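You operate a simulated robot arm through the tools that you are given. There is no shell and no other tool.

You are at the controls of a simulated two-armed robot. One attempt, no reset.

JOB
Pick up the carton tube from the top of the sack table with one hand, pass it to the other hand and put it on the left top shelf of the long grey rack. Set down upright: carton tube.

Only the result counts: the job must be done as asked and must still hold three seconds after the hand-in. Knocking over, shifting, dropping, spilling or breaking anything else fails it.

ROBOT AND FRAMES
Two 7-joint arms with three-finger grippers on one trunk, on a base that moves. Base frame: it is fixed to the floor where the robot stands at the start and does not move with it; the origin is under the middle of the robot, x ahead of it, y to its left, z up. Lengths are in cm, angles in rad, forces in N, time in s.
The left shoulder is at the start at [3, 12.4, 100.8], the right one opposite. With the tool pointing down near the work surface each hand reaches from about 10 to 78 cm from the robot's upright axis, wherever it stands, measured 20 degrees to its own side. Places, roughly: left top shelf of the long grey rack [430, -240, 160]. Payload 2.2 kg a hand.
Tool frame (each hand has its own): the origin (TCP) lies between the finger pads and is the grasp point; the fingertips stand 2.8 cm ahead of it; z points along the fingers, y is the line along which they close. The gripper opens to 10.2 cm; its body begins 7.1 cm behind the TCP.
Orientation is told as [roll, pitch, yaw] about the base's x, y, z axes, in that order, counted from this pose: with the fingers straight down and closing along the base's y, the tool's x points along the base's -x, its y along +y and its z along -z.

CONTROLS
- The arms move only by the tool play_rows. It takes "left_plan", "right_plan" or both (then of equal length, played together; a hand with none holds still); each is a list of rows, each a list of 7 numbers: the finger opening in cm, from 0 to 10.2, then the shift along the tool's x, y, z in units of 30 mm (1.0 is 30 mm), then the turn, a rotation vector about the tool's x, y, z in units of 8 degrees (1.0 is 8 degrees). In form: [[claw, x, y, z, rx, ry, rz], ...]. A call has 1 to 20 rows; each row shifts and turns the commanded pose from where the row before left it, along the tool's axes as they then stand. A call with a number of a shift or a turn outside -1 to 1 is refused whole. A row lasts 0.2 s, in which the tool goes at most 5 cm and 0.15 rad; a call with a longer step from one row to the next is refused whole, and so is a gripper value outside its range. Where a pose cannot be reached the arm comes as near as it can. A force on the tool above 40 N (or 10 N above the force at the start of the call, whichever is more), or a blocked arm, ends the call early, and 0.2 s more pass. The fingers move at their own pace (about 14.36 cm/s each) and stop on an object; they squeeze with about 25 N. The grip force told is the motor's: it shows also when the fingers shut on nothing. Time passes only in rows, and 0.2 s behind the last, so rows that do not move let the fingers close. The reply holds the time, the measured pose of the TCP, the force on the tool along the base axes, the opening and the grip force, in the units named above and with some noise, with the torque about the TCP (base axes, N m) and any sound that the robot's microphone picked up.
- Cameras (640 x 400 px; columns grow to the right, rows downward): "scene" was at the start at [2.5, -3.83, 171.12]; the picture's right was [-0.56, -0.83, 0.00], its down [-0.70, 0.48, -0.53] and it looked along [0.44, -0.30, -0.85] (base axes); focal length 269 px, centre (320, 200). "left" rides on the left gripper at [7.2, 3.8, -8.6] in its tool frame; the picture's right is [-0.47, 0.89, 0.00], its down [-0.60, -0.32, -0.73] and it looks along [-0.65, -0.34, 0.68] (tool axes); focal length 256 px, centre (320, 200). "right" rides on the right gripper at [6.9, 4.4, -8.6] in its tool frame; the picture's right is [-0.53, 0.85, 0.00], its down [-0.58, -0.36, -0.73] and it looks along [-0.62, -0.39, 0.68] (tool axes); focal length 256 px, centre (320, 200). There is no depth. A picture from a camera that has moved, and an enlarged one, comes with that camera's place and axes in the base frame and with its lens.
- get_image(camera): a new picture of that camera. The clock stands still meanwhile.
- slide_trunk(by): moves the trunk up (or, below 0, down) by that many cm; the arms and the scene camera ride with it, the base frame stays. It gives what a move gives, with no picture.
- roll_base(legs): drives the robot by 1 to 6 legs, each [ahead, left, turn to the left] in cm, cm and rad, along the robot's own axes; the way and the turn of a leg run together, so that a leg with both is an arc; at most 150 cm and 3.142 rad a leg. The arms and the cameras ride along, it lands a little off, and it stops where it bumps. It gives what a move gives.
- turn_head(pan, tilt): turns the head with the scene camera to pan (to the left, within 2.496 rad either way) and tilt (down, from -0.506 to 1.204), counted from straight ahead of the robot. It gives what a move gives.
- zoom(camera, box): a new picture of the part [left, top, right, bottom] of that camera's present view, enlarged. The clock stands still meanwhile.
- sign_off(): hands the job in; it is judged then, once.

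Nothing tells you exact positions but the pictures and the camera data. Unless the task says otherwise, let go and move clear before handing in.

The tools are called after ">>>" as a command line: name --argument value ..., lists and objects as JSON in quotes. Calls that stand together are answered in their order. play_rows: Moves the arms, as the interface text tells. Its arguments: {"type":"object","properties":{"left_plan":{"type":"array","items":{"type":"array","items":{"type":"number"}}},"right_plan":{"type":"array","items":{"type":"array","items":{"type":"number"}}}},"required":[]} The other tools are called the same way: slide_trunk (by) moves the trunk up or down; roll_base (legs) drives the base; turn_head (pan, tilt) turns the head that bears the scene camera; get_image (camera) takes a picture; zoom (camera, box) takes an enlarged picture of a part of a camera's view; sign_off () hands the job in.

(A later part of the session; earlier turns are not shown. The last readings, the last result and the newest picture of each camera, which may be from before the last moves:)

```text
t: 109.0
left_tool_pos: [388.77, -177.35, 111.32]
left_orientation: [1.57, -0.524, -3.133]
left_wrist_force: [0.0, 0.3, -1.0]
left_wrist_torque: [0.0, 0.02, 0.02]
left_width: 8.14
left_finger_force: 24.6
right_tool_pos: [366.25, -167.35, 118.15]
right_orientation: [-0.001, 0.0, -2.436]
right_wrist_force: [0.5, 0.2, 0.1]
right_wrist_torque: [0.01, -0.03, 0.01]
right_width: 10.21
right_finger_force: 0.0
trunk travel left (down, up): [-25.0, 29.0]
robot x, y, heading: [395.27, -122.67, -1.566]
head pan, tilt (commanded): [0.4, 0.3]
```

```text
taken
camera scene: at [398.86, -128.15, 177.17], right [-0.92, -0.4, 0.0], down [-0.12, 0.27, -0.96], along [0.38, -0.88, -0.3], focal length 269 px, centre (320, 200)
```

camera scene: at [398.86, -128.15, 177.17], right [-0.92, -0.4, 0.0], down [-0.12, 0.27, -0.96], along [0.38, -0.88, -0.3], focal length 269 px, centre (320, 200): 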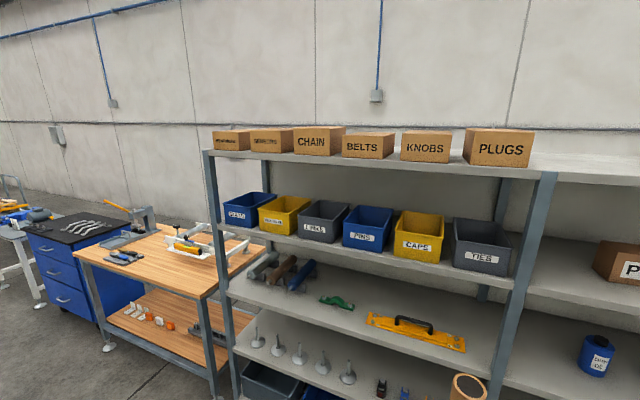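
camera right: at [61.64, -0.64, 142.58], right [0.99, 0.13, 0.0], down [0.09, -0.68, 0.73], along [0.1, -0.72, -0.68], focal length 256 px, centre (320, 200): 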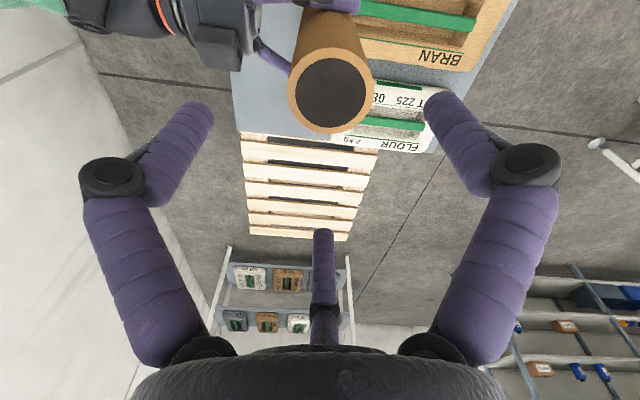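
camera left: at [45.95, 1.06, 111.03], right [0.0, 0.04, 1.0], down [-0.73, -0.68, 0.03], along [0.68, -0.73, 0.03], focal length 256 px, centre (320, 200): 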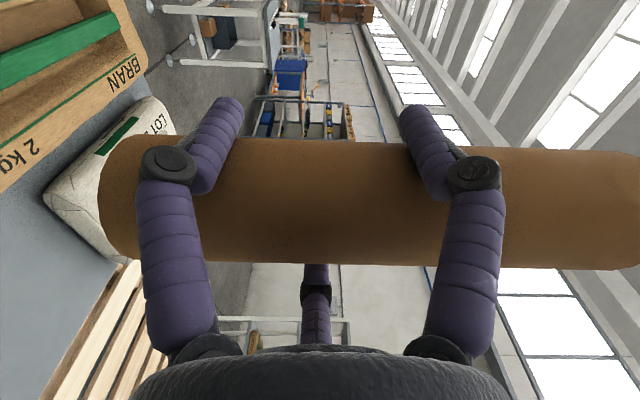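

I can see the left bay: its top shelf carries boxes marked CHAIN, BELTS, KNOBS and PLUGS. I raise the trunk fully to look down on that shelf and reach it.

>>> slide_trunk --by 28.5

>>> turn_head --pan 0.35 --tilt 0.5

>>> get_image --camera "scene"

>>> zoom --camera "scene" --box '[180, 60, 580, 260]'

```text
t: 111.9
left_tool_pos: [388.7, -177.37, 139.83]
left_orientation: [1.568, -0.523, -3.133]
left_wrist_force: [-0.1, 0.6, -1.0]
left_wrist_torque: [0.01, -0.04, 0.01]
left_width: 8.17
left_finger_force: 24.9
right_tool_pos: [366.22, -167.49, 146.69]
right_orientation: [-0.001, -0.001, -2.436]
right_wrist_force: [0.0, 0.0, 0.6]
right_wrist_torque: [-0.03, 0.0, -0.04]
right_width: 10.17
right_finger_force: 0.1
trunk travel left (down, up): [-53.5, 0.5]
robot x, y, heading: [395.4, -122.91, -1.565]
head pan, tilt (commanded): [0.4, 0.3]
```

```text
t: 112.7
left_tool_pos: [388.7, -177.32, 139.82]
left_orientation: [1.568, -0.523, -3.133]
left_wrist_force: [0.2, -0.1, -1.8]
left_wrist_torque: [0.03, 0.0, -0.01]
left_width: 8.15
left_finger_force: 25.3
right_tool_pos: [366.28, -167.54, 146.74]
right_orientation: [0.0, 0.0, -2.437]
right_wrist_force: [-0.4, -0.3, 0.1]
right_wrist_torque: [0.04, 0.03, 0.01]
right_width: 10.2
right_finger_force: 0.1
trunk travel left (down, up): [-53.5, 0.5]
robot x, y, heading: [395.45, -122.51, -1.562]
head pan, tilt (commanded): [0.351, 0.499]
```

```text
taken
camera scene: at [398.34, -128.11, 203.84], right [-0.94, -0.35, 0.0], down [-0.17, 0.45, -0.88], along [0.31, -0.82, -0.48], focal length 269 px, centre (320, 200)
```

scene: 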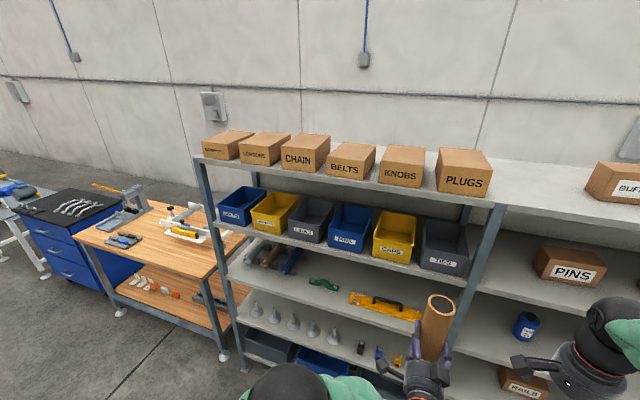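

```text
1.60 times, centred on (380, 160) of scene
camera zoom: at [398.34, -128.11, 203.84], right [-0.94, -0.35, 0.0], down [-0.17, 0.45, -0.88], along [0.31, -0.82, -0.48], focal length 430 px, centre (224, 264)
```

zoom: 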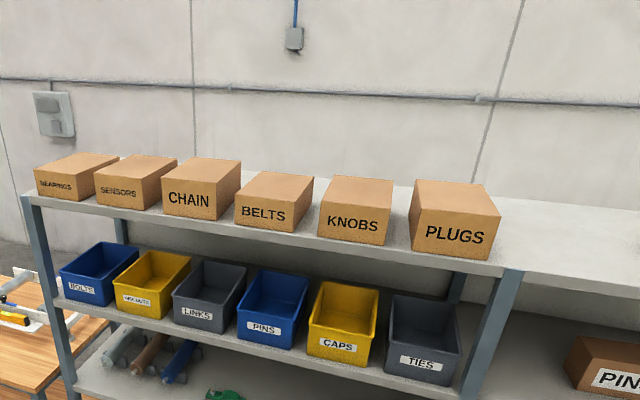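

The top shelf of the left bay has six boxes with only about 5 cm between them, so the free places to look at are in front of or behind them. I zoom in to measure.

>>> zoom --camera "scene" --box '[350, 130, 520, 230]'

>>> zoom --camera "scene" --box '[190, 110, 360, 210]'

>>> zoom --camera "scene" --box '[270, 120, 440, 220]'

```text
3.76 times, centred on (435, 180) of scene
camera zoom: at [398.34, -128.11, 203.84], right [-0.94, -0.35, 0.0], down [-0.17, 0.45, -0.88], along [0.31, -0.82, -0.48], focal length 1012 px, centre (-113, 275)
```

zoom: 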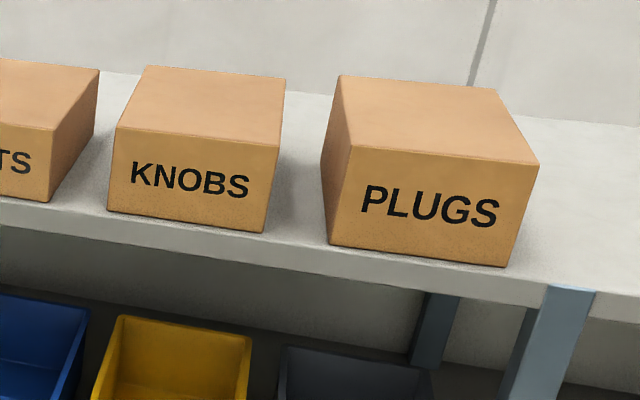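

```text
3.76 times, centred on (275, 160) of scene
camera zoom: at [398.34, -128.11, 203.84], right [-0.94, -0.35, 0.0], down [-0.17, 0.45, -0.88], along [0.31, -0.82, -0.48], focal length 1012 px, centre (489, 351)
```

zoom: 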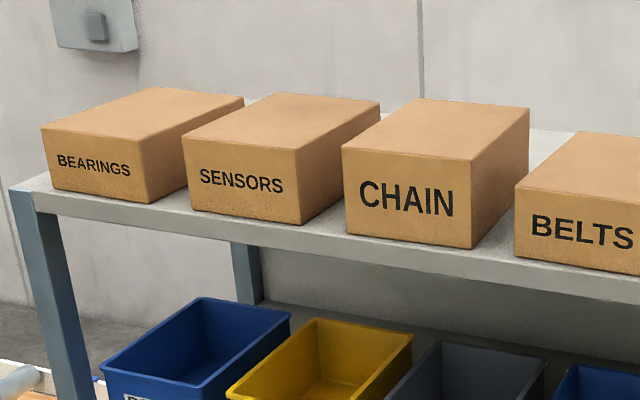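

```text
3.76 times, centred on (355, 170) of scene
camera zoom: at [398.34, -128.11, 203.84], right [-0.94, -0.35, 0.0], down [-0.17, 0.45, -0.88], along [0.31, -0.82, -0.48], focal length 1012 px, centre (188, 313)
```

zoom: 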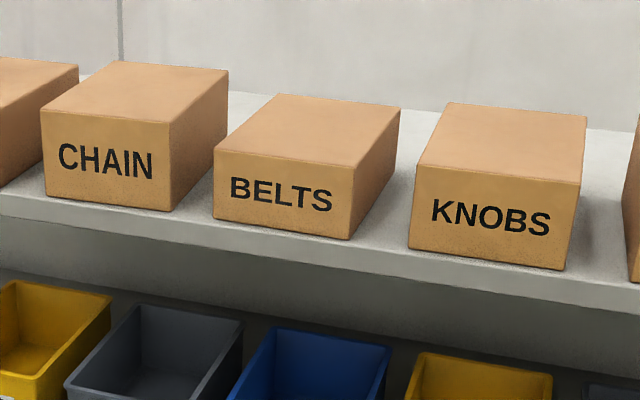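

>>> zoom --camera "scene" --box '[420, 170, 510, 220]'

>>> zoom --camera "scene" --box '[320, 155, 410, 205]'

```text
7.11 times, centred on (465, 195) of scene
camera zoom: at [398.34, -128.11, 203.84], right [-0.94, -0.35, 0.0], down [-0.17, 0.45, -0.88], along [0.31, -0.82, -0.48], focal length 1912 px, centre (-711, 236)
```

zoom: 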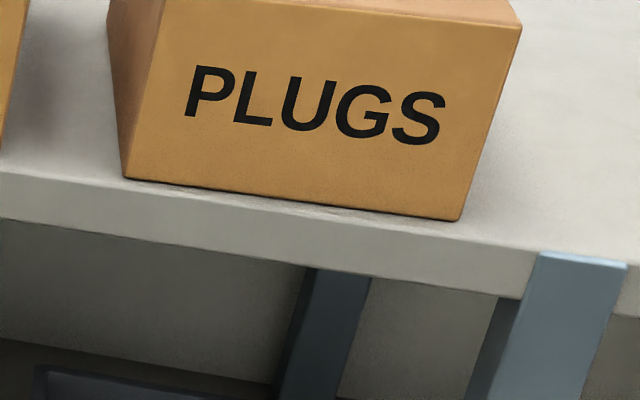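

```text
7.11 times, centred on (365, 180) of scene
camera zoom: at [398.34, -128.11, 203.84], right [-0.94, -0.35, 0.0], down [-0.17, 0.45, -0.88], along [0.31, -0.82, -0.48], focal length 1912 px, centre (0, 342)
```

zoom: 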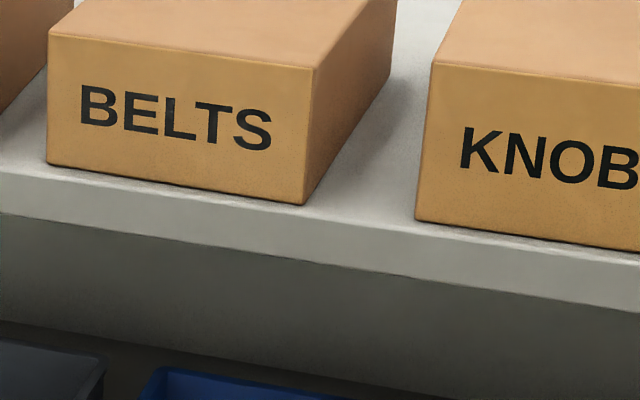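

Measured again from two camera heights, the shelf top is at about z 164, the boxes stand on its front edge up to about z 172, and free space lies behind them (y -239 to -259). My grip on the tube is too low to reach over the boxes, so I'll later set it briefly in the empty stretch right of PLUGS and re-grip higher. First I retract the right hand and raise the left.

>>> play_rows --right_plan '[[10.2, 0.5, -0.82, 0, 0, 0, 0], [10.2, 0.5, -0.82, 0, 0, 0, 0], [10.2, 0.5, -0.82, 0, 0, 0, 0], [10.2, 0.5, -0.82, 0, 0, 0, 0], [10.2, 0.5, -0.82, 0, 0, 0, 0], [10.2, 0.5, -0.82, 0, 0, 0, 0], [10.2, 0.5, -0.82, 0, 0, 0, 0], [10.2, 0, 0, 0, 0, 0, 0]]'

>>> play_rows --left_plan '[[4, -0.25, 0.43, 0, 0, 0, 0], [4, -0.45, 0.78, 0, 0, 0, 0], [4, -0.45, 0.78, 0, 0, 0, 0], [4, -0.45, 0.78, 0, 0, 0, 0], [4, -0.45, 0.78, 0, 0, 0, 0], [4, -0.45, 0.78, 0, 0, 0, 0], [4, -0.45, 0.78, 0, 0, 0, 0], [4, -0.45, 0.78, 0, 0, 0, 0], [4, -0.45, 0.78, 0, 0, 0, 0], [4, -0.45, 0.78, 0, 0, 0, 0], [4, -0.45, 0.78, 0, 0, 0, 0], [4, -0.45, 0.78, 0, 0, 0, 0], [4, -0.45, 0.78, 0, 0, 0, 0], [4, -0.25, 0.43, 0, 0, 0, 0], [4, 0, 0, 0, 0, 0, 0]]'

>>> turn_head --pan -0.1 --tilt 0.75

>>> get_image --camera "scene"

>>> get_image --camera "left"

```text
t: 114.5
left_tool_pos: [388.73, -177.44, 139.77]
left_orientation: [1.57, -0.523, -3.132]
left_wrist_force: [0.0, -0.3, -1.3]
left_wrist_torque: [0.0, -0.03, 0.02]
left_width: 8.14
left_finger_force: 25.2
right_tool_pos: [362.91, -147.49, 146.47]
right_orientation: [-0.001, -0.001, -2.433]
right_wrist_force: [0.1, 0.5, 0.2]
right_wrist_torque: [0.05, -0.01, 0.0]
right_width: 10.21
right_finger_force: 0.1
trunk travel left (down, up): [-53.5, 0.5]
robot x, y, heading: [395.17, -122.58, -1.562]
head pan, tilt (commanded): [0.351, 0.499]
```

```text
t: 117.7
left_tool_pos: [388.69, -177.49, 175.12]
left_orientation: [1.569, -0.523, -3.132]
left_wrist_force: [0.8, 0.0, -1.2]
left_wrist_torque: [0.04, 0.01, 0.0]
left_width: 8.17
left_finger_force: 25.3
right_tool_pos: [362.94, -147.48, 146.75]
right_orientation: [0.0, 0.001, -2.437]
right_wrist_force: [0.9, 0.1, -0.4]
right_wrist_torque: [-0.01, 0.02, 0.01]
right_width: 10.23
right_finger_force: 0.1
trunk travel left (down, up): [-53.5, 0.5]
robot x, y, heading: [395.04, -122.62, -1.565]
head pan, tilt (commanded): [0.351, 0.499]
```

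```text
t: 118.6
left_tool_pos: [388.76, -177.47, 175.12]
left_orientation: [1.568, -0.523, -3.134]
left_wrist_force: [0.2, -0.6, 0.1]
left_wrist_torque: [0.01, -0.01, 0.01]
left_width: 8.15
left_finger_force: 25.0
right_tool_pos: [362.96, -147.44, 146.61]
right_orientation: [0.0, -0.002, -2.436]
right_wrist_force: [0.6, 0.3, -0.1]
right_wrist_torque: [0.01, 0.01, 0.0]
right_width: 10.21
right_finger_force: 0.1
trunk travel left (down, up): [-53.5, 0.5]
robot x, y, heading: [395.52, -122.42, -1.561]
head pan, tilt (commanded): [-0.099, 0.75]
```

```text
taken
camera scene: at [394.41, -127.82, 201.64], right [-1.0, 0.09, 0.0], down [0.06, 0.68, -0.73], along [-0.07, -0.73, -0.68], focal length 269 px, centre (320, 200)
```

scene: 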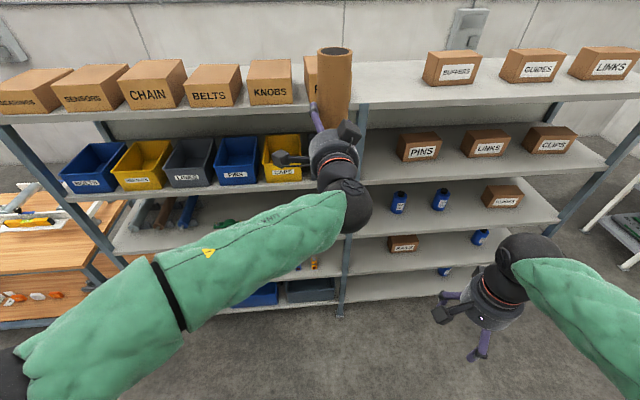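

```text
taken
camera left: at [396.77, -168.77, 174.85], right [0.04, 0.0, 1.0], down [-0.69, 0.73, 0.03], along [-0.73, -0.69, 0.03], focal length 256 px, centre (320, 200)
```

left: 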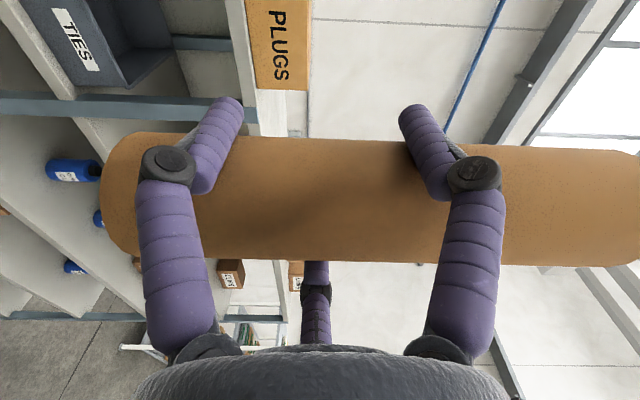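

The left hand is up at z 175 and its forearm lies level, with the elbow high. Before approaching, I test here in free space whether the arm can reach far enough forward at the height I'll need.

>>> play_rows --left_plan '[[4, 0.2, 0.5, 0.2, 0, 0, 0], [4, 0.3, 0.7, 0.5, 0, 0, 0], [4, 0.3, 0.7, 0.6, 0, 0, 0], [4, 0.3, 0.7, 0.6, 0, 0, 0], [4, 0.3, 0.7, 0.6, 0, 0, 0], [4, 0.3, 0.7, 0.6, 0, 0, 0], [4, 0.15, 0.4, 0.6, 0, 0, 0], [4, 0, 0.1, 0.6, 0, 0, 0], [4, 0, 0, 0.6, 0, 0, 0], [4, 0, 0, 0.5, 0, 0, 0], [4, 0, 0, 0.2, 0, 0, 0], [4, 0, 0, 0, 0, 0, 0]]'

>>> turn_head --pan 0.2 --tilt 0.9

>>> get_image --camera "scene"

```text
t: 121.2
left_tool_pos: [400.34, -194.16, 184.19]
left_orientation: [1.568, -0.523, -3.134]
left_wrist_force: [-0.3, 1.1, -0.9]
left_wrist_torque: [0.01, 0.0, 0.01]
left_width: 8.16
left_finger_force: 24.7
right_tool_pos: [363.08, -147.38, 146.57]
right_orientation: [0.0, -0.001, -2.436]
right_wrist_force: [0.1, -1.1, 0.4]
right_wrist_torque: [0.01, 0.01, 0.03]
right_width: 10.2
right_finger_force: 0.1
trunk travel left (down, up): [-53.5, 0.5]
robot x, y, heading: [395.29, -122.61, -1.563]
head pan, tilt (commanded): [-0.099, 0.75]
```

```text
t: 122.0
left_tool_pos: [400.31, -194.16, 184.16]
left_orientation: [1.569, -0.524, -3.133]
left_wrist_force: [0.0, -0.5, -0.4]
left_wrist_torque: [-0.03, -0.03, 0.0]
left_width: 8.15
left_finger_force: 24.7
right_tool_pos: [362.86, -147.38, 146.57]
right_orientation: [-0.001, -0.001, -2.437]
right_wrist_force: [-0.9, -0.2, 0.0]
right_wrist_torque: [0.05, -0.05, 0.03]
right_width: 10.21
right_finger_force: 0.0
trunk travel left (down, up): [-53.5, 0.5]
robot x, y, heading: [395.36, -122.64, -1.564]
head pan, tilt (commanded): [0.201, 0.901]
```

```text
taken
camera scene: at [396.71, -126.98, 200.45], right [-0.98, -0.21, 0.0], down [-0.16, 0.77, -0.62], along [0.13, -0.61, -0.78], focal length 269 px, centre (320, 200)
```

scene: 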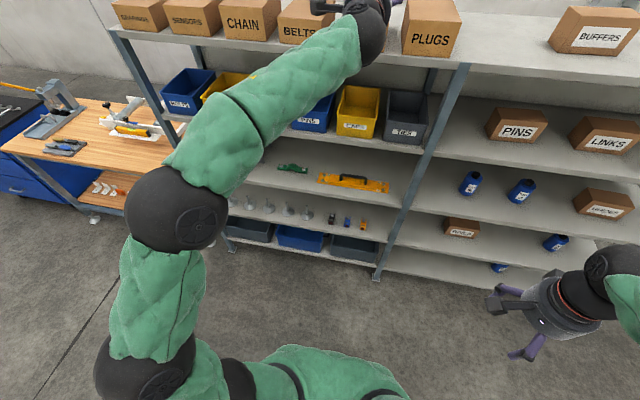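

The arm reaches 72 cm forward at z 184 without trouble. To keep the forearm over the empty stretch instead of over the boxes, I yaw the hand 30° left and set up the pose for entering that stretch.

>>> play_rows --left_plan '[[4, 0, 0, 0, -0.469, 0.812, 0], [4, 0, 0, 0, -0.469, 0.812, 0], [4, 0, 0, 0, -0.469, 0.812, 0], [4, 0, 0, 0, -0.469, 0.812, 0], [4, 0.5, 0.06, -0.17, 0, 0, 0], [4, 0.85, 0.09, -0.29, 0, 0, 0], [4, 0.85, 0.09, -0.29, 0, 0, 0], [4, 0.85, 0.09, -0.29, 0, 0, 0], [4, 0.85, 0.09, -0.29, 0, 0, 0], [4, 0.85, 0.09, -0.29, 0, 0, 0], [4, 0.35, 0.05, -0.12, 0, 0, 0], [4, 0, 0, 0, 0, 0, 0]]'

>>> get_image --camera "scene"

>>> get_image --camera "left"

```text
t: 124.6
left_tool_pos: [409.96, -182.53, 178.06]
left_orientation: [1.569, -0.523, -2.609]
left_wrist_force: [-0.1, 0.2, -0.9]
left_wrist_torque: [0.01, 0.0, -0.01]
left_width: 8.17
left_finger_force: 24.7
right_tool_pos: [362.95, -147.33, 146.56]
right_orientation: [0.0, 0.0, -2.437]
right_wrist_force: [0.8, -0.7, -0.1]
right_wrist_torque: [0.0, 0.01, 0.01]
right_width: 10.19
right_finger_force: 0.1
trunk travel left (down, up): [-53.5, 0.5]
robot x, y, heading: [395.34, -122.6, -1.565]
head pan, tilt (commanded): [0.201, 0.901]
```

```text
taken
camera scene: at [396.67, -127.01, 200.45], right [-0.98, -0.21, 0.0], down [-0.16, 0.77, -0.62], along [0.13, -0.61, -0.78], focal length 269 px, centre (320, 200)
```

scene: 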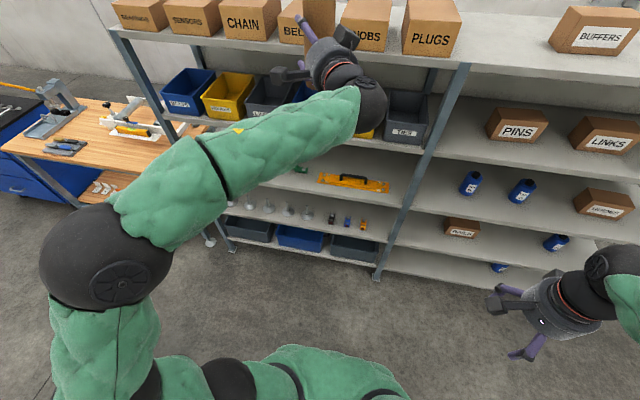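

```text
taken
camera left: at [412.5, -171.06, 177.72], right [0.03, 0.02, 1.0], down [-0.96, 0.28, 0.03], along [-0.28, -0.96, 0.03], focal length 256 px, centre (320, 200)
```

left: 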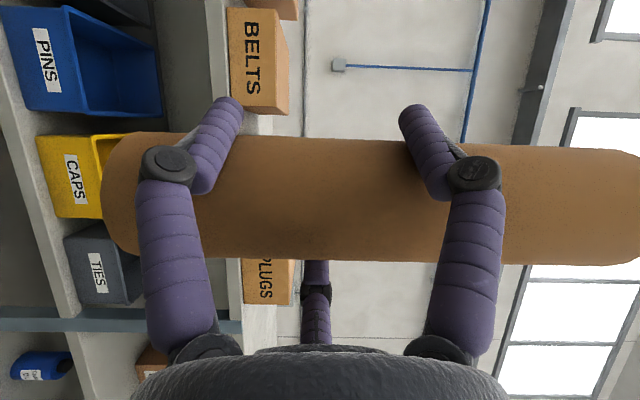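

I rehearse the final reach here in free space: far left and forward, with the hand yawed. This shows where the elbow and forearm will go.

>>> play_rows --left_plan '[[4, 0.16, 0.19, 0.38, 0, 0, 0], [4, 0.315, 0.374, 0.765, 0, 0, 0], [4, 0.315, 0.374, 0.765, 0, 0, 0], [4, 0.315, 0.374, 0.765, 0, 0, 0], [4, 0.315, 0.374, 0.765, 0, 0, 0], [4, 0.315, 0.374, 0.765, 0, 0, 0], [4, 0.315, 0.374, 0.765, 0, 0, 0], [4, 0.315, 0.374, 0.765, 0, 0, 0], [4, 0.315, 0.374, 0.765, 0, 0, 0], [4, 0.315, 0.374, 0.765, 0, 0, 0], [4, 0.16, 0.19, 0.38, 0, 0, 0], [4, 0, 0, 0, 0, 0, 0]]'

>>> turn_head --pan 0.5 --tilt 0.7

>>> get_image --camera "scene"

>>> get_image --camera "left"

```text
t: 127.2
left_tool_pos: [433.41, -195.41, 183.24]
left_orientation: [1.571, -0.525, -2.608]
left_wrist_force: [-0.1, -0.5, -1.9]
left_wrist_torque: [0.0, 0.02, 0.0]
left_width: 8.16
left_finger_force: 25.2
right_tool_pos: [363.02, -147.3, 146.6]
right_orientation: [0.0, 0.0, -2.436]
right_wrist_force: [-0.5, -0.2, 0.1]
right_wrist_torque: [0.0, 0.01, -0.03]
right_width: 10.2
right_finger_force: 0.1
trunk travel left (down, up): [-53.5, 0.5]
robot x, y, heading: [395.87, -122.97, -1.564]
head pan, tilt (commanded): [0.201, 0.901]
```

```text
t: 128.0
left_tool_pos: [433.44, -195.45, 183.15]
left_orientation: [1.568, -0.522, -2.609]
left_wrist_force: [-0.7, -0.8, -0.9]
left_wrist_torque: [0.0, -0.03, 0.02]
left_width: 8.14
left_finger_force: 24.4
right_tool_pos: [363.08, -147.48, 146.6]
right_orientation: [0.0, -0.001, -2.436]
right_wrist_force: [0.9, -0.1, 0.2]
right_wrist_torque: [0.03, -0.01, 0.05]
right_width: 10.21
right_finger_force: 0.1
trunk travel left (down, up): [-53.5, 0.5]
robot x, y, heading: [395.39, -122.54, -1.565]
head pan, tilt (commanded): [0.499, 0.7]
```

```text
taken
camera scene: at [399.3, -127.03, 202.06], right [-0.87, -0.48, 0.0], down [-0.31, 0.56, -0.76], along [0.37, -0.67, -0.64], focal length 269 px, centre (320, 200)
```

scene: 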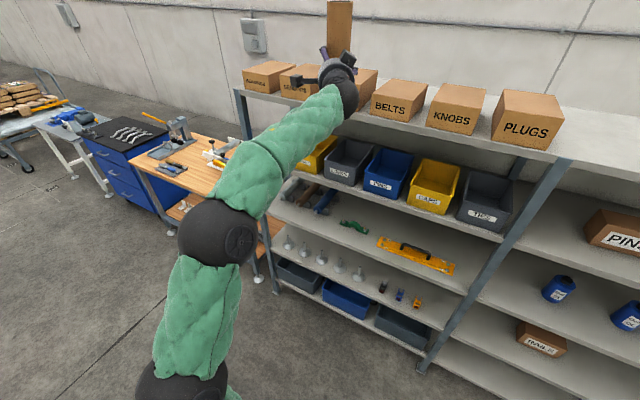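

```text
taken
camera left: at [436.06, -183.87, 182.85], right [0.03, 0.02, 1.0], down [-0.96, 0.28, 0.03], along [-0.28, -0.96, 0.03], focal length 256 px, centre (320, 200)
```

left: 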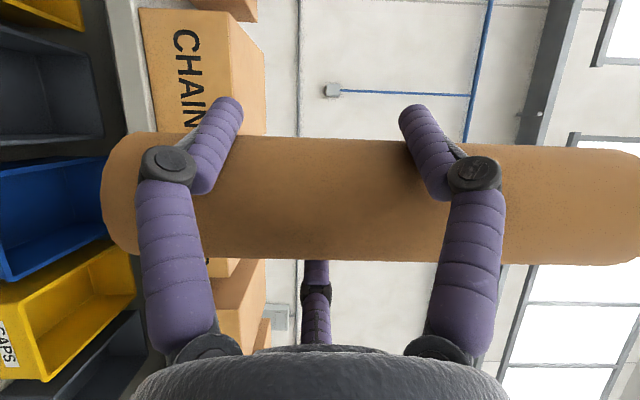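

The rehearsal shows the forearm slopes down behind the hand, so reaching over the boxes or the shelf's front edge would hit them. The left end of the rack is better: beyond x 490 there's no shelf under the forearm, and the hand can come in sideways behind BEARINGS. I pull the tube back and yaw the hand to point right.

>>> play_rows --left_plan '[[4, -0.15, -0.085, -0.4, 0, 0, 0], [4, -0.294, -0.17, -0.81, 0, 0, 0], [4, -0.294, -0.17, -0.81, 0, 0, 0], [4, -0.294, -0.17, -0.81, 0, 0, 0], [4, -0.294, -0.17, -0.81, 0, 0, 0], [4, -0.294, -0.17, -0.81, 0, 0, 0], [4, -0.294, -0.17, -0.81, 0, 0, 0], [4, -0.294, -0.17, -0.81, 0, 0, 0], [4, -0.294, -0.17, -0.81, 0, 0, 0], [4, -0.294, -0.17, -0.81, 0, 0, 0], [4, -0.294, -0.17, -0.81, 0, 0, 0], [4, -0.15, -0.085, -0.4, 0, 0, 0], [4, 0, 0, 0, 0, 0, 0]]'

>>> play_rows --left_plan '[[4, 0, 0, 0, 0.457, -0.791, 0], [4, 0, 0, 0, 0.457, -0.791, 0], [4, 0, 0, 0, 0.457, -0.791, 0], [4, 0, 0, 0, 0.457, -0.791, 0], [4, 0, 0, 0, 0.457, -0.791, 0], [4, 0, 0, 0, 0.457, -0.791, 0], [4, 0, 0, 0, 0.457, -0.791, 0], [4, 0, 0, 0, 0.457, -0.791, 0], [4, 0, 0, 0, 0.457, -0.791, 0], [4, 0, 0, 0, 0.457, -0.791, 0], [4, 0, 0, 0, 0.457, -0.791, 0], [4, 0, 0, 0, 0.457, -0.791, 0], [4, 0, 0, 0, 0, 0, 0]]'

>>> turn_head --pan 0.3 --tilt 0.8

>>> get_image --camera "scene"

>>> get_image --camera "left"

```text
t: 130.8
left_tool_pos: [410.09, -177.76, 182.88]
left_orientation: [1.57, -0.524, -2.609]
left_wrist_force: [0.0, -0.2, -1.9]
left_wrist_torque: [0.02, 0.0, -0.01]
left_width: 8.15
left_finger_force: 25.3
right_tool_pos: [363.03, -147.36, 146.76]
right_orientation: [-0.001, -0.001, -2.437]
right_wrist_force: [0.3, -0.3, 0.4]
right_wrist_torque: [0.0, 0.01, -0.02]
right_width: 10.21
right_finger_force: 0.2
trunk travel left (down, up): [-53.5, 0.5]
robot x, y, heading: [395.54, -122.78, -1.56]
head pan, tilt (commanded): [0.499, 0.7]
```

```text
t: 133.6
left_tool_pos: [410.19, -177.83, 183.29]
left_orientation: [1.568, -0.526, 2.142]
left_wrist_force: [-1.0, -1.0, -1.3]
left_wrist_torque: [0.04, 0.01, -0.01]
left_width: 8.2
left_finger_force: 25.0
left hand out of reach, approached as far as the arm can: row 7
right_tool_pos: [363.07, -147.34, 146.58]
right_orientation: [0.0, -0.001, -2.437]
right_wrist_force: [0.6, 1.1, -0.1]
right_wrist_torque: [-0.01, 0.03, 0.03]
right_width: 10.22
right_finger_force: 0.1
trunk travel left (down, up): [-53.5, 0.5]
robot x, y, heading: [395.62, -122.75, -1.56]
head pan, tilt (commanded): [0.499, 0.7]
```

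```text
t: 134.3
left_tool_pos: [410.2, -177.84, 183.31]
left_orientation: [1.568, -0.525, 2.143]
left_wrist_force: [0.4, 0.5, -0.5]
left_wrist_torque: [-0.02, 0.04, 0.02]
left_width: 8.16
left_finger_force: 24.9
right_tool_pos: [362.97, -147.29, 146.65]
right_orientation: [0.0, 0.0, -2.437]
right_wrist_force: [1.0, 0.3, 0.5]
right_wrist_torque: [0.0, 0.01, -0.01]
right_width: 10.2
right_finger_force: 0.1
trunk travel left (down, up): [-53.5, 0.5]
robot x, y, heading: [395.29, -122.52, -1.567]
head pan, tilt (commanded): [0.3, 0.799]
```

```text
taken
camera scene: at [397.63, -127.22, 201.24], right [-0.95, -0.3, 0.0], down [-0.22, 0.68, -0.7], along [0.21, -0.66, -0.72], focal length 269 px, centre (320, 200)
```

scene: 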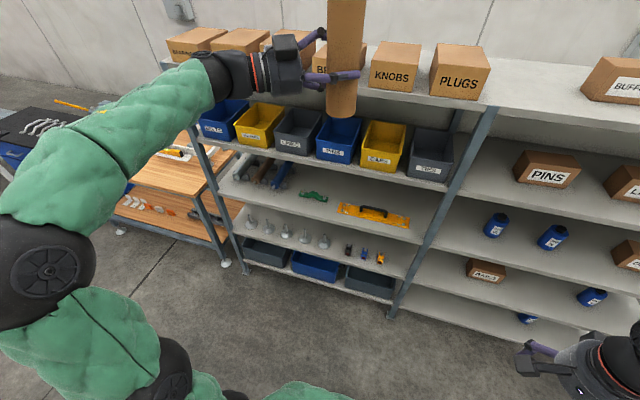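

```text
taken
camera left: at [421.81, -179.97, 182.98], right [0.02, -0.04, 1.0], down [0.25, 0.97, 0.03], along [-0.97, 0.25, 0.03], focal length 256 px, centre (320, 200)
```

left: 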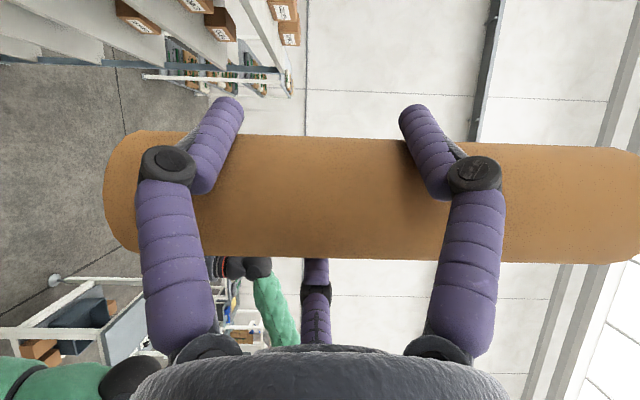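

The hand now points right by about 58°, with its wrist on the left. I tuck the right hand further back and strafe left to the rack's left end.

>>> play_rows --right_plan '[[10.2, 0.3, -0.88, 0, 0, 0, 0], [10.2, 0.3, -0.88, 0, 0, 0, 0], [10.2, 0.3, -0.88, 0, 0, 0, 0], [10.2, 0.3, -0.88, 0, 0, 0, 0], [10.2, 0.3, -0.88, 0, 0, 0, 0], [10.2, 0, 0, 0, 0, 0, 0]]'

>>> roll_base --legs '[[0, 76, 0]]'

>>> turn_head --pan 0.05 --tilt 0.6

>>> get_image --camera "scene"

>>> turn_head --pan 0.7 --tilt 0.7

>>> get_image --camera "scene"

```text
t: 135.7
left_tool_pos: [410.18, -177.88, 183.24]
left_orientation: [1.568, -0.525, 2.143]
left_wrist_force: [0.7, -0.6, -0.9]
left_wrist_torque: [-0.01, -0.01, 0.01]
left_width: 8.18
left_finger_force: 25.2
right_tool_pos: [357.83, -134.61, 147.04]
right_orientation: [0.0, 0.002, -2.435]
right_wrist_force: [-0.9, -0.1, -0.1]
right_wrist_torque: [-0.05, -0.02, 0.01]
right_width: 10.21
right_finger_force: 0.1
trunk travel left (down, up): [-53.5, 0.5]
robot x, y, heading: [395.48, -122.49, -1.566]
head pan, tilt (commanded): [0.3, 0.799]
```

```text
t: 139.7
left_tool_pos: [484.1, -178.03, 183.27]
left_orientation: [1.57, -0.526, 2.129]
left_wrist_force: [-0.3, -0.7, -0.7]
left_wrist_torque: [-0.02, -0.02, 0.02]
left_width: 8.16
left_finger_force: 24.7
right_tool_pos: [432.38, -134.19, 147.14]
right_orientation: [0.0, -0.001, -2.45]
right_wrist_force: [-0.6, -0.6, 0.4]
right_wrist_torque: [0.01, 0.0, -0.02]
right_width: 10.19
right_finger_force: 0.1
trunk travel left (down, up): [-53.5, 0.5]
robot x, y, heading: [469.74, -122.79, -1.576]
head pan, tilt (commanded): [0.3, 0.799]
```

```text
t: 140.5
left_tool_pos: [484.2, -177.99, 183.26]
left_orientation: [1.569, -0.525, 2.129]
left_wrist_force: [-0.8, 0.4, -1.0]
left_wrist_torque: [-0.05, -0.05, -0.02]
left_width: 8.14
left_finger_force: 24.9
right_tool_pos: [432.57, -134.08, 147.06]
right_orientation: [0.0, -0.001, -2.451]
right_wrist_force: [0.0, -0.9, 0.5]
right_wrist_torque: [-0.01, -0.02, -0.01]
right_width: 10.23
right_finger_force: 0.1
trunk travel left (down, up): [-53.5, 0.5]
robot x, y, heading: [470.13, -122.75, -1.577]
head pan, tilt (commanded): [0.051, 0.6]
```

```text
taken
camera scene: at [470.43, -128.38, 202.92], right [-1.0, -0.04, 0.0], down [-0.03, 0.56, -0.82], along [0.04, -0.82, -0.57], focal length 269 px, centre (320, 200)
```

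scene: 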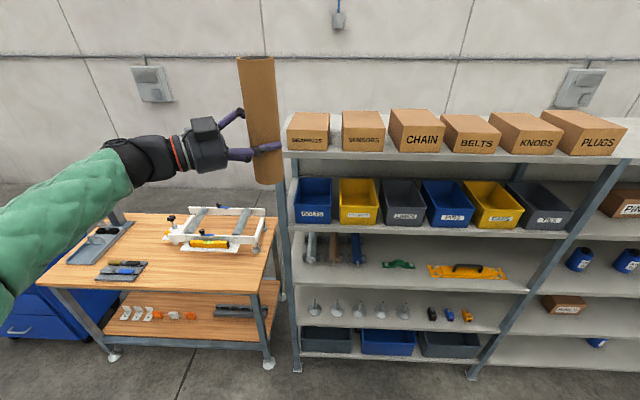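

```text
t: 141.5
left_tool_pos: [484.25, -178.0, 183.28]
left_orientation: [1.567, -0.526, 2.128]
left_wrist_force: [0.8, 0.4, -1.4]
left_wrist_torque: [0.0, 0.0, -0.03]
left_width: 8.15
left_finger_force: 25.3
right_tool_pos: [432.48, -134.09, 147.1]
right_orientation: [-0.001, 0.001, -2.451]
right_wrist_force: [-0.8, 0.4, 0.8]
right_wrist_torque: [-0.01, -0.01, -0.05]
right_width: 10.21
right_finger_force: 0.1
trunk travel left (down, up): [-53.5, 0.5]
robot x, y, heading: [469.87, -122.57, -1.577]
head pan, tilt (commanded): [0.7, 0.7]
```

```text
taken
camera scene: at [475.41, -126.1, 202.06], right [-0.77, -0.64, 0.0], down [-0.41, 0.5, -0.76], along [0.49, -0.59, -0.64], focal length 269 px, centre (320, 200)
```

scene: 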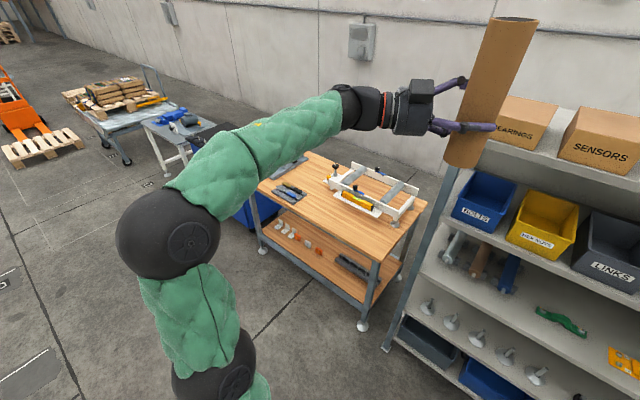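

The rack's left end is clear, and beyond it there's only a low workbench. I zoom on the shelf's left end to measure BEARINGS and the space behind it.

>>> turn_head --pan 0.0 --tilt 0.6

>>> zoom --camera "scene" --box '[240, 80, 380, 180]'

>>> zoom --camera "scene" --box '[290, 95, 440, 165]'

```text
t: 142.6
left_tool_pos: [484.16, -177.98, 183.4]
left_orientation: [1.569, -0.525, 2.128]
left_wrist_force: [-0.2, -0.1, -1.1]
left_wrist_torque: [-0.01, -0.02, -0.01]
left_width: 8.18
left_finger_force: 24.8
right_tool_pos: [432.35, -134.13, 147.07]
right_orientation: [0.001, 0.002, -2.451]
right_wrist_force: [-0.1, -0.5, 1.0]
right_wrist_torque: [0.05, 0.0, 0.03]
right_width: 10.2
right_finger_force: 0.1
trunk travel left (down, up): [-53.5, 0.5]
robot x, y, heading: [470.06, -122.96, -1.574]
head pan, tilt (commanded): [0.0, 0.6]
```

```text
4.00 times, centred on (310, 130) of scene
camera zoom: at [469.93, -128.39, 202.93], right [-1.0, 0.01, 0.0], down [0.0, 0.57, -0.82], along [-0.01, -0.82, -0.57], focal length 1076 px, centre (360, 480)
```

zoom: 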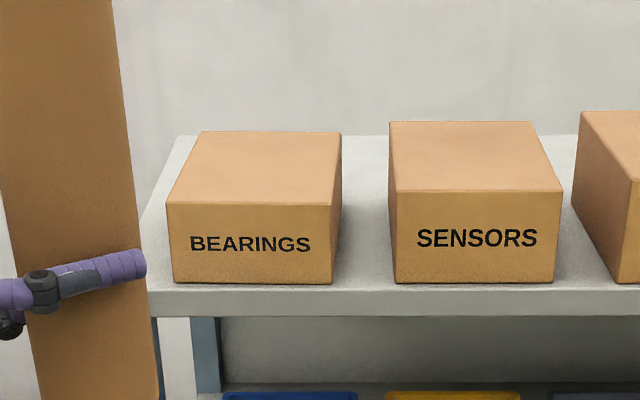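

```text
4.27 times, centred on (365, 130) of scene
camera zoom: at [469.93, -128.39, 202.93], right [-1.0, 0.01, 0.0], down [0.0, 0.57, -0.82], along [-0.01, -0.82, -0.57], focal length 1147 px, centre (128, 499)
```

zoom: 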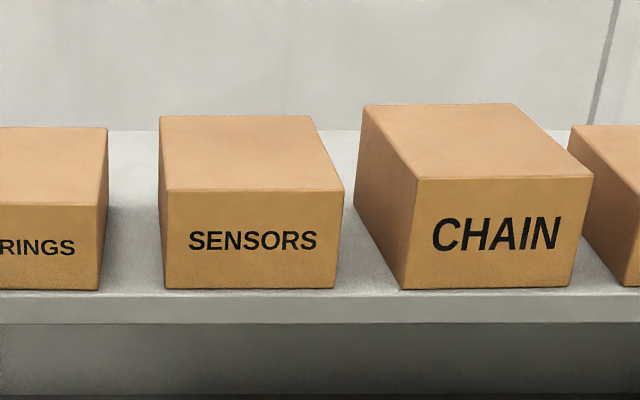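

BEARINGS occupies x 471.5–486 and y -216 to -236, and the shelf is free behind it to y -258.7. I aim for about [480, -248]. Before driving closer I check the robot's footprint by looking straight down.

>>> turn_head --pan 0.0 --tilt 1.2

>>> get_image --camera "scene"

>>> turn_head --pan -1.2 --tilt 1.1

>>> get_image --camera "scene"

```text
t: 143.6
left_tool_pos: [484.09, -178.07, 183.31]
left_orientation: [1.57, -0.525, 2.128]
left_wrist_force: [-0.3, -0.9, -0.4]
left_wrist_torque: [-0.02, 0.01, 0.01]
left_width: 8.15
left_finger_force: 25.0
right_tool_pos: [432.4, -134.16, 147.02]
right_orientation: [0.0, 0.0, -2.451]
right_wrist_force: [0.8, -0.5, 0.3]
right_wrist_torque: [-0.02, -0.01, 0.01]
right_width: 10.21
right_finger_force: 0.0
trunk travel left (down, up): [-53.5, 0.5]
robot x, y, heading: [470.07, -122.55, -1.583]
head pan, tilt (commanded): [0.0, 1.201]
```

```text
taken
camera scene: at [469.94, -125.15, 198.47], right [-1.0, 0.01, 0.0], down [0.01, 0.93, -0.36], along [0.0, -0.36, -0.93], focal length 269 px, centre (320, 200)
```

scene: 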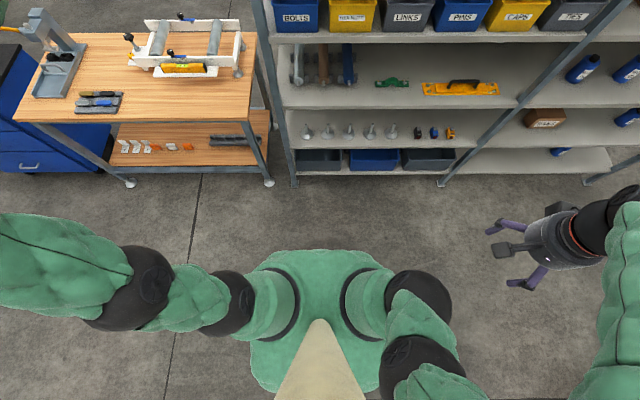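

```text
t: 145.0
left_tool_pos: [484.28, -178.0, 183.24]
left_orientation: [1.57, -0.525, 2.127]
left_wrist_force: [-0.4, 0.4, -1.5]
left_wrist_torque: [-0.01, -0.01, 0.01]
left_width: 8.18
left_finger_force: 25.1
right_tool_pos: [432.44, -134.15, 147.08]
right_orientation: [0.0, 0.0, -2.45]
right_wrist_force: [-0.7, 0.1, -0.8]
right_wrist_torque: [-0.01, -0.01, -0.03]
right_width: 10.21
right_finger_force: 0.1
trunk travel left (down, up): [-53.5, 0.5]
robot x, y, heading: [470.35, -122.74, -1.577]
head pan, tilt (commanded): [-1.201, 1.1]
```

```text
taken
camera scene: at [464.08, -121.8, 199.06], right [-0.36, 0.93, 0.0], down [0.83, 0.32, -0.45], along [-0.42, -0.16, -0.89], focal length 269 px, centre (320, 200)
```

scene: 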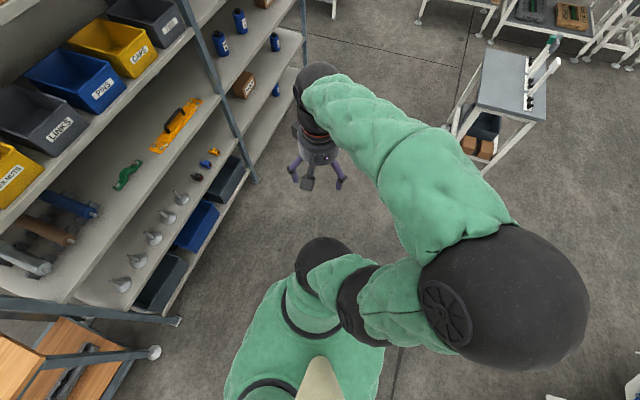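

The footprint reaches at most about 39 cm ahead, so I'll stop at y -171, leaving a margin to the rack front at -213.5. I adjust the hand to point 48° right and set the approach pose.

>>> play_rows --left_plan '[[4, 0, 0, 0, -0.3125, 0.5415, 0], [4, 0, 0, 0, -0.3125, 0.5415, 0], [4, 0.4, 0, -0.15, 0, 0, 0], [4, 0.7, 0, -0.26, 0, 0, 0], [4, 0.7, 0, -0.26, 0, 0, 0], [4, 0.7, 0, -0.26, 0, 0, 0], [4, 0.7, 0, -0.26, 0, 0, 0], [4, 0.32, 0, -0.1, 0, 0, 0], [4, 0, 0, 0, 0, 0, 0]]'

>>> roll_base --legs '[[0, 11.6, 0.006]]'

>>> turn_head --pan 0.35 --tilt 0.6

>>> get_image --camera "scene"

```text
t: 147.0
left_tool_pos: [493.19, -182.2, 177.76]
left_orientation: [1.57, -0.524, 2.302]
left_wrist_force: [0.2, 0.1, -0.3]
left_wrist_torque: [-0.02, -0.01, 0.03]
left_width: 8.15
left_finger_force: 25.1
right_tool_pos: [432.43, -134.01, 147.03]
right_orientation: [-0.001, 0.0, -2.449]
right_wrist_force: [0.1, -0.3, 0.2]
right_wrist_torque: [-0.01, 0.0, -0.01]
right_width: 10.23
right_finger_force: 0.1
trunk travel left (down, up): [-53.5, 0.5]
robot x, y, heading: [470.27, -122.34, -1.577]
head pan, tilt (commanded): [-1.201, 1.1]
```

```text
t: 148.2
left_tool_pos: [504.71, -182.11, 178.01]
left_orientation: [1.569, -0.525, 2.307]
left_wrist_force: [0.2, -0.5, -1.8]
left_wrist_torque: [0.02, 0.01, -0.01]
left_width: 8.16
left_finger_force: 25.1
right_tool_pos: [443.9, -134.33, 147.07]
right_orientation: [0.001, 0.001, -2.443]
right_wrist_force: [0.1, 1.0, 0.2]
right_wrist_torque: [0.04, 0.01, -0.02]
right_width: 10.2
right_finger_force: 0.0
trunk travel left (down, up): [-53.5, 0.5]
robot x, y, heading: [481.64, -122.81, -1.571]
head pan, tilt (commanded): [-1.201, 1.1]
```

```text
t: 149.8
left_tool_pos: [504.76, -182.08, 177.91]
left_orientation: [1.569, -0.524, 2.307]
left_wrist_force: [0.1, 0.2, -1.2]
left_wrist_torque: [-0.03, -0.02, 0.01]
left_width: 8.15
left_finger_force: 25.0
right_tool_pos: [443.87, -134.35, 147.17]
right_orientation: [0.0, -0.001, -2.443]
right_wrist_force: [0.5, 0.2, 0.1]
right_wrist_torque: [0.01, 0.02, 0.0]
right_width: 10.16
right_finger_force: 0.1
trunk travel left (down, up): [-53.5, 0.5]
robot x, y, heading: [481.24, -122.89, -1.57]
head pan, tilt (commanded): [0.351, 0.6]
```

```text
taken
camera scene: at [484.29, -127.9, 202.93], right [-0.94, -0.34, 0.0], down [-0.19, 0.53, -0.82], along [0.28, -0.78, -0.57], focal length 269 px, centre (320, 200)
```

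scene: 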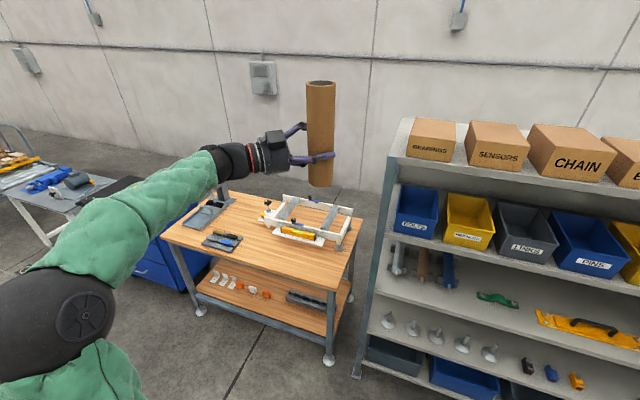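

The tube is now left of the rack's end with a clear view of the shelf. I zoom to refine the shelf's edge positions before driving forward.

>>> zoom --camera "scene" --box '[370, 100, 510, 190]'

>>> zoom --camera "scene" --box '[240, 60, 400, 220]'

```text
4.44 times, centred on (440, 145) of scene
camera zoom: at [484.29, -127.9, 202.93], right [-0.94, -0.34, 0.0], down [-0.19, 0.53, -0.82], along [0.28, -0.78, -0.57], focal length 1195 px, centre (-213, 444)
```

zoom: 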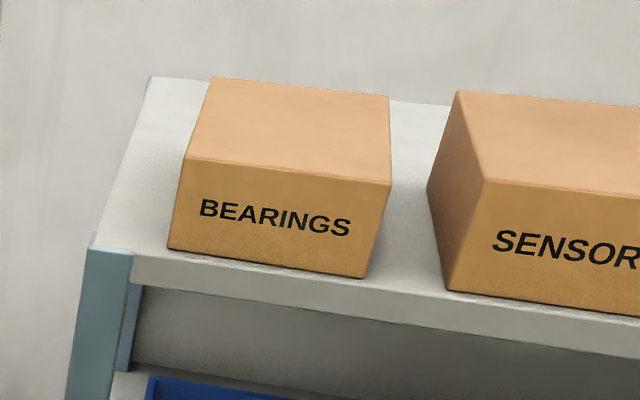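

```text
2.50 times, centred on (320, 140) of scene
camera zoom: at [484.29, -127.9, 202.93], right [-0.94, -0.34, 0.0], down [-0.19, 0.53, -0.82], along [0.28, -0.78, -0.57], focal length 672 px, centre (320, 350)
```

zoom: 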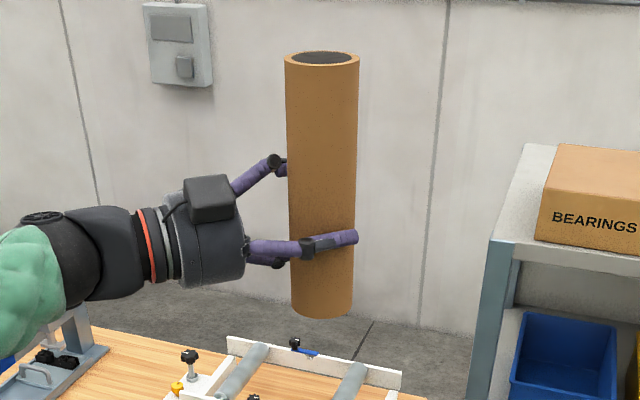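

Everything is consistent: the shelf's left edge is at x 491.5, with tube and hand outside it. I drive forward in two steps to y -171.

>>> roll_base --legs '[[30, 0, 0]]'

>>> get_image --camera "scene"

```text
t: 151.9
left_tool_pos: [504.95, -211.74, 178.06]
left_orientation: [1.571, -0.522, 2.31]
left_wrist_force: [-0.4, -0.6, -1.8]
left_wrist_torque: [-0.03, -0.02, 0.05]
left_width: 8.18
left_finger_force: 25.2
right_tool_pos: [443.7, -164.25, 147.1]
right_orientation: [-0.001, 0.0, -2.441]
right_wrist_force: [0.7, 0.3, -0.5]
right_wrist_torque: [-0.03, 0.01, -0.02]
right_width: 10.2
right_finger_force: 0.1
trunk travel left (down, up): [-53.5, 0.5]
robot x, y, heading: [481.23, -152.86, -1.568]
head pan, tilt (commanded): [0.351, 0.6]
```

```text
taken
camera scene: at [484.34, -157.64, 202.93], right [-0.94, -0.34, 0.0], down [-0.19, 0.53, -0.83], along [0.28, -0.77, -0.56], focal length 269 px, centre (320, 200)
```

scene: 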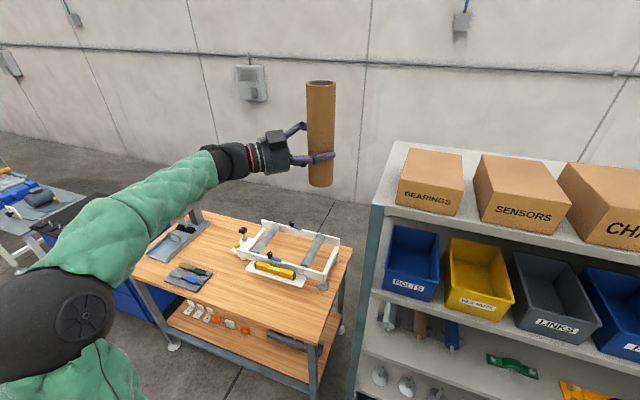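

>>> roll_base --legs '[[18, 0, 0]]'

>>> get_image --camera "scene"

>>> get_image --camera "left"

```text
t: 153.4
left_tool_pos: [504.7, -229.76, 178.11]
left_orientation: [1.57, -0.521, 2.307]
left_wrist_force: [0.0, -0.2, -1.6]
left_wrist_torque: [0.01, -0.04, 0.06]
left_width: 8.16
left_finger_force: 25.0
right_tool_pos: [443.86, -181.95, 147.01]
right_orientation: [-0.002, -0.002, -2.448]
right_wrist_force: [0.1, 0.1, 0.0]
right_wrist_torque: [-0.04, 0.01, 0.01]
right_width: 10.2
right_finger_force: 0.0
trunk travel left (down, up): [-53.5, 0.5]
robot x, y, heading: [481.17, -170.48, -1.568]
head pan, tilt (commanded): [0.351, 0.6]
```

```text
taken
camera scene: at [484.3, -175.48, 202.94], right [-0.94, -0.34, 0.0], down [-0.19, 0.53, -0.83], along [0.28, -0.78, -0.56], focal length 269 px, centre (320, 200)
```

scene: 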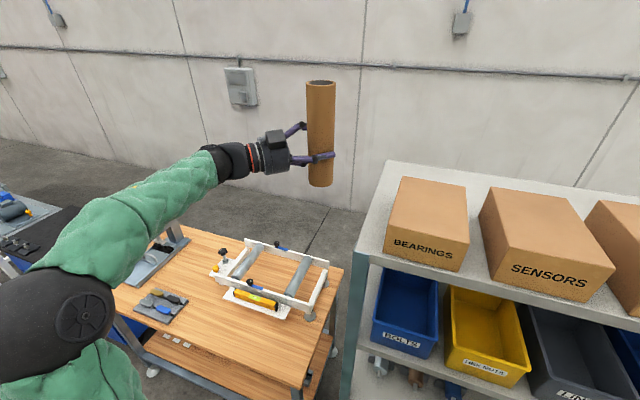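

```text
taken
camera left: at [516.5, -229.98, 177.83], right [0.03, -0.03, 1.0], down [0.09, 1.0, 0.03], along [-1.0, 0.08, 0.03], focal length 256 px, centre (320, 200)
```

left: 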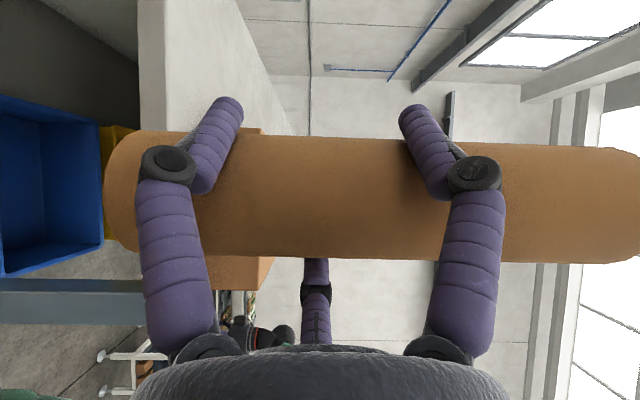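

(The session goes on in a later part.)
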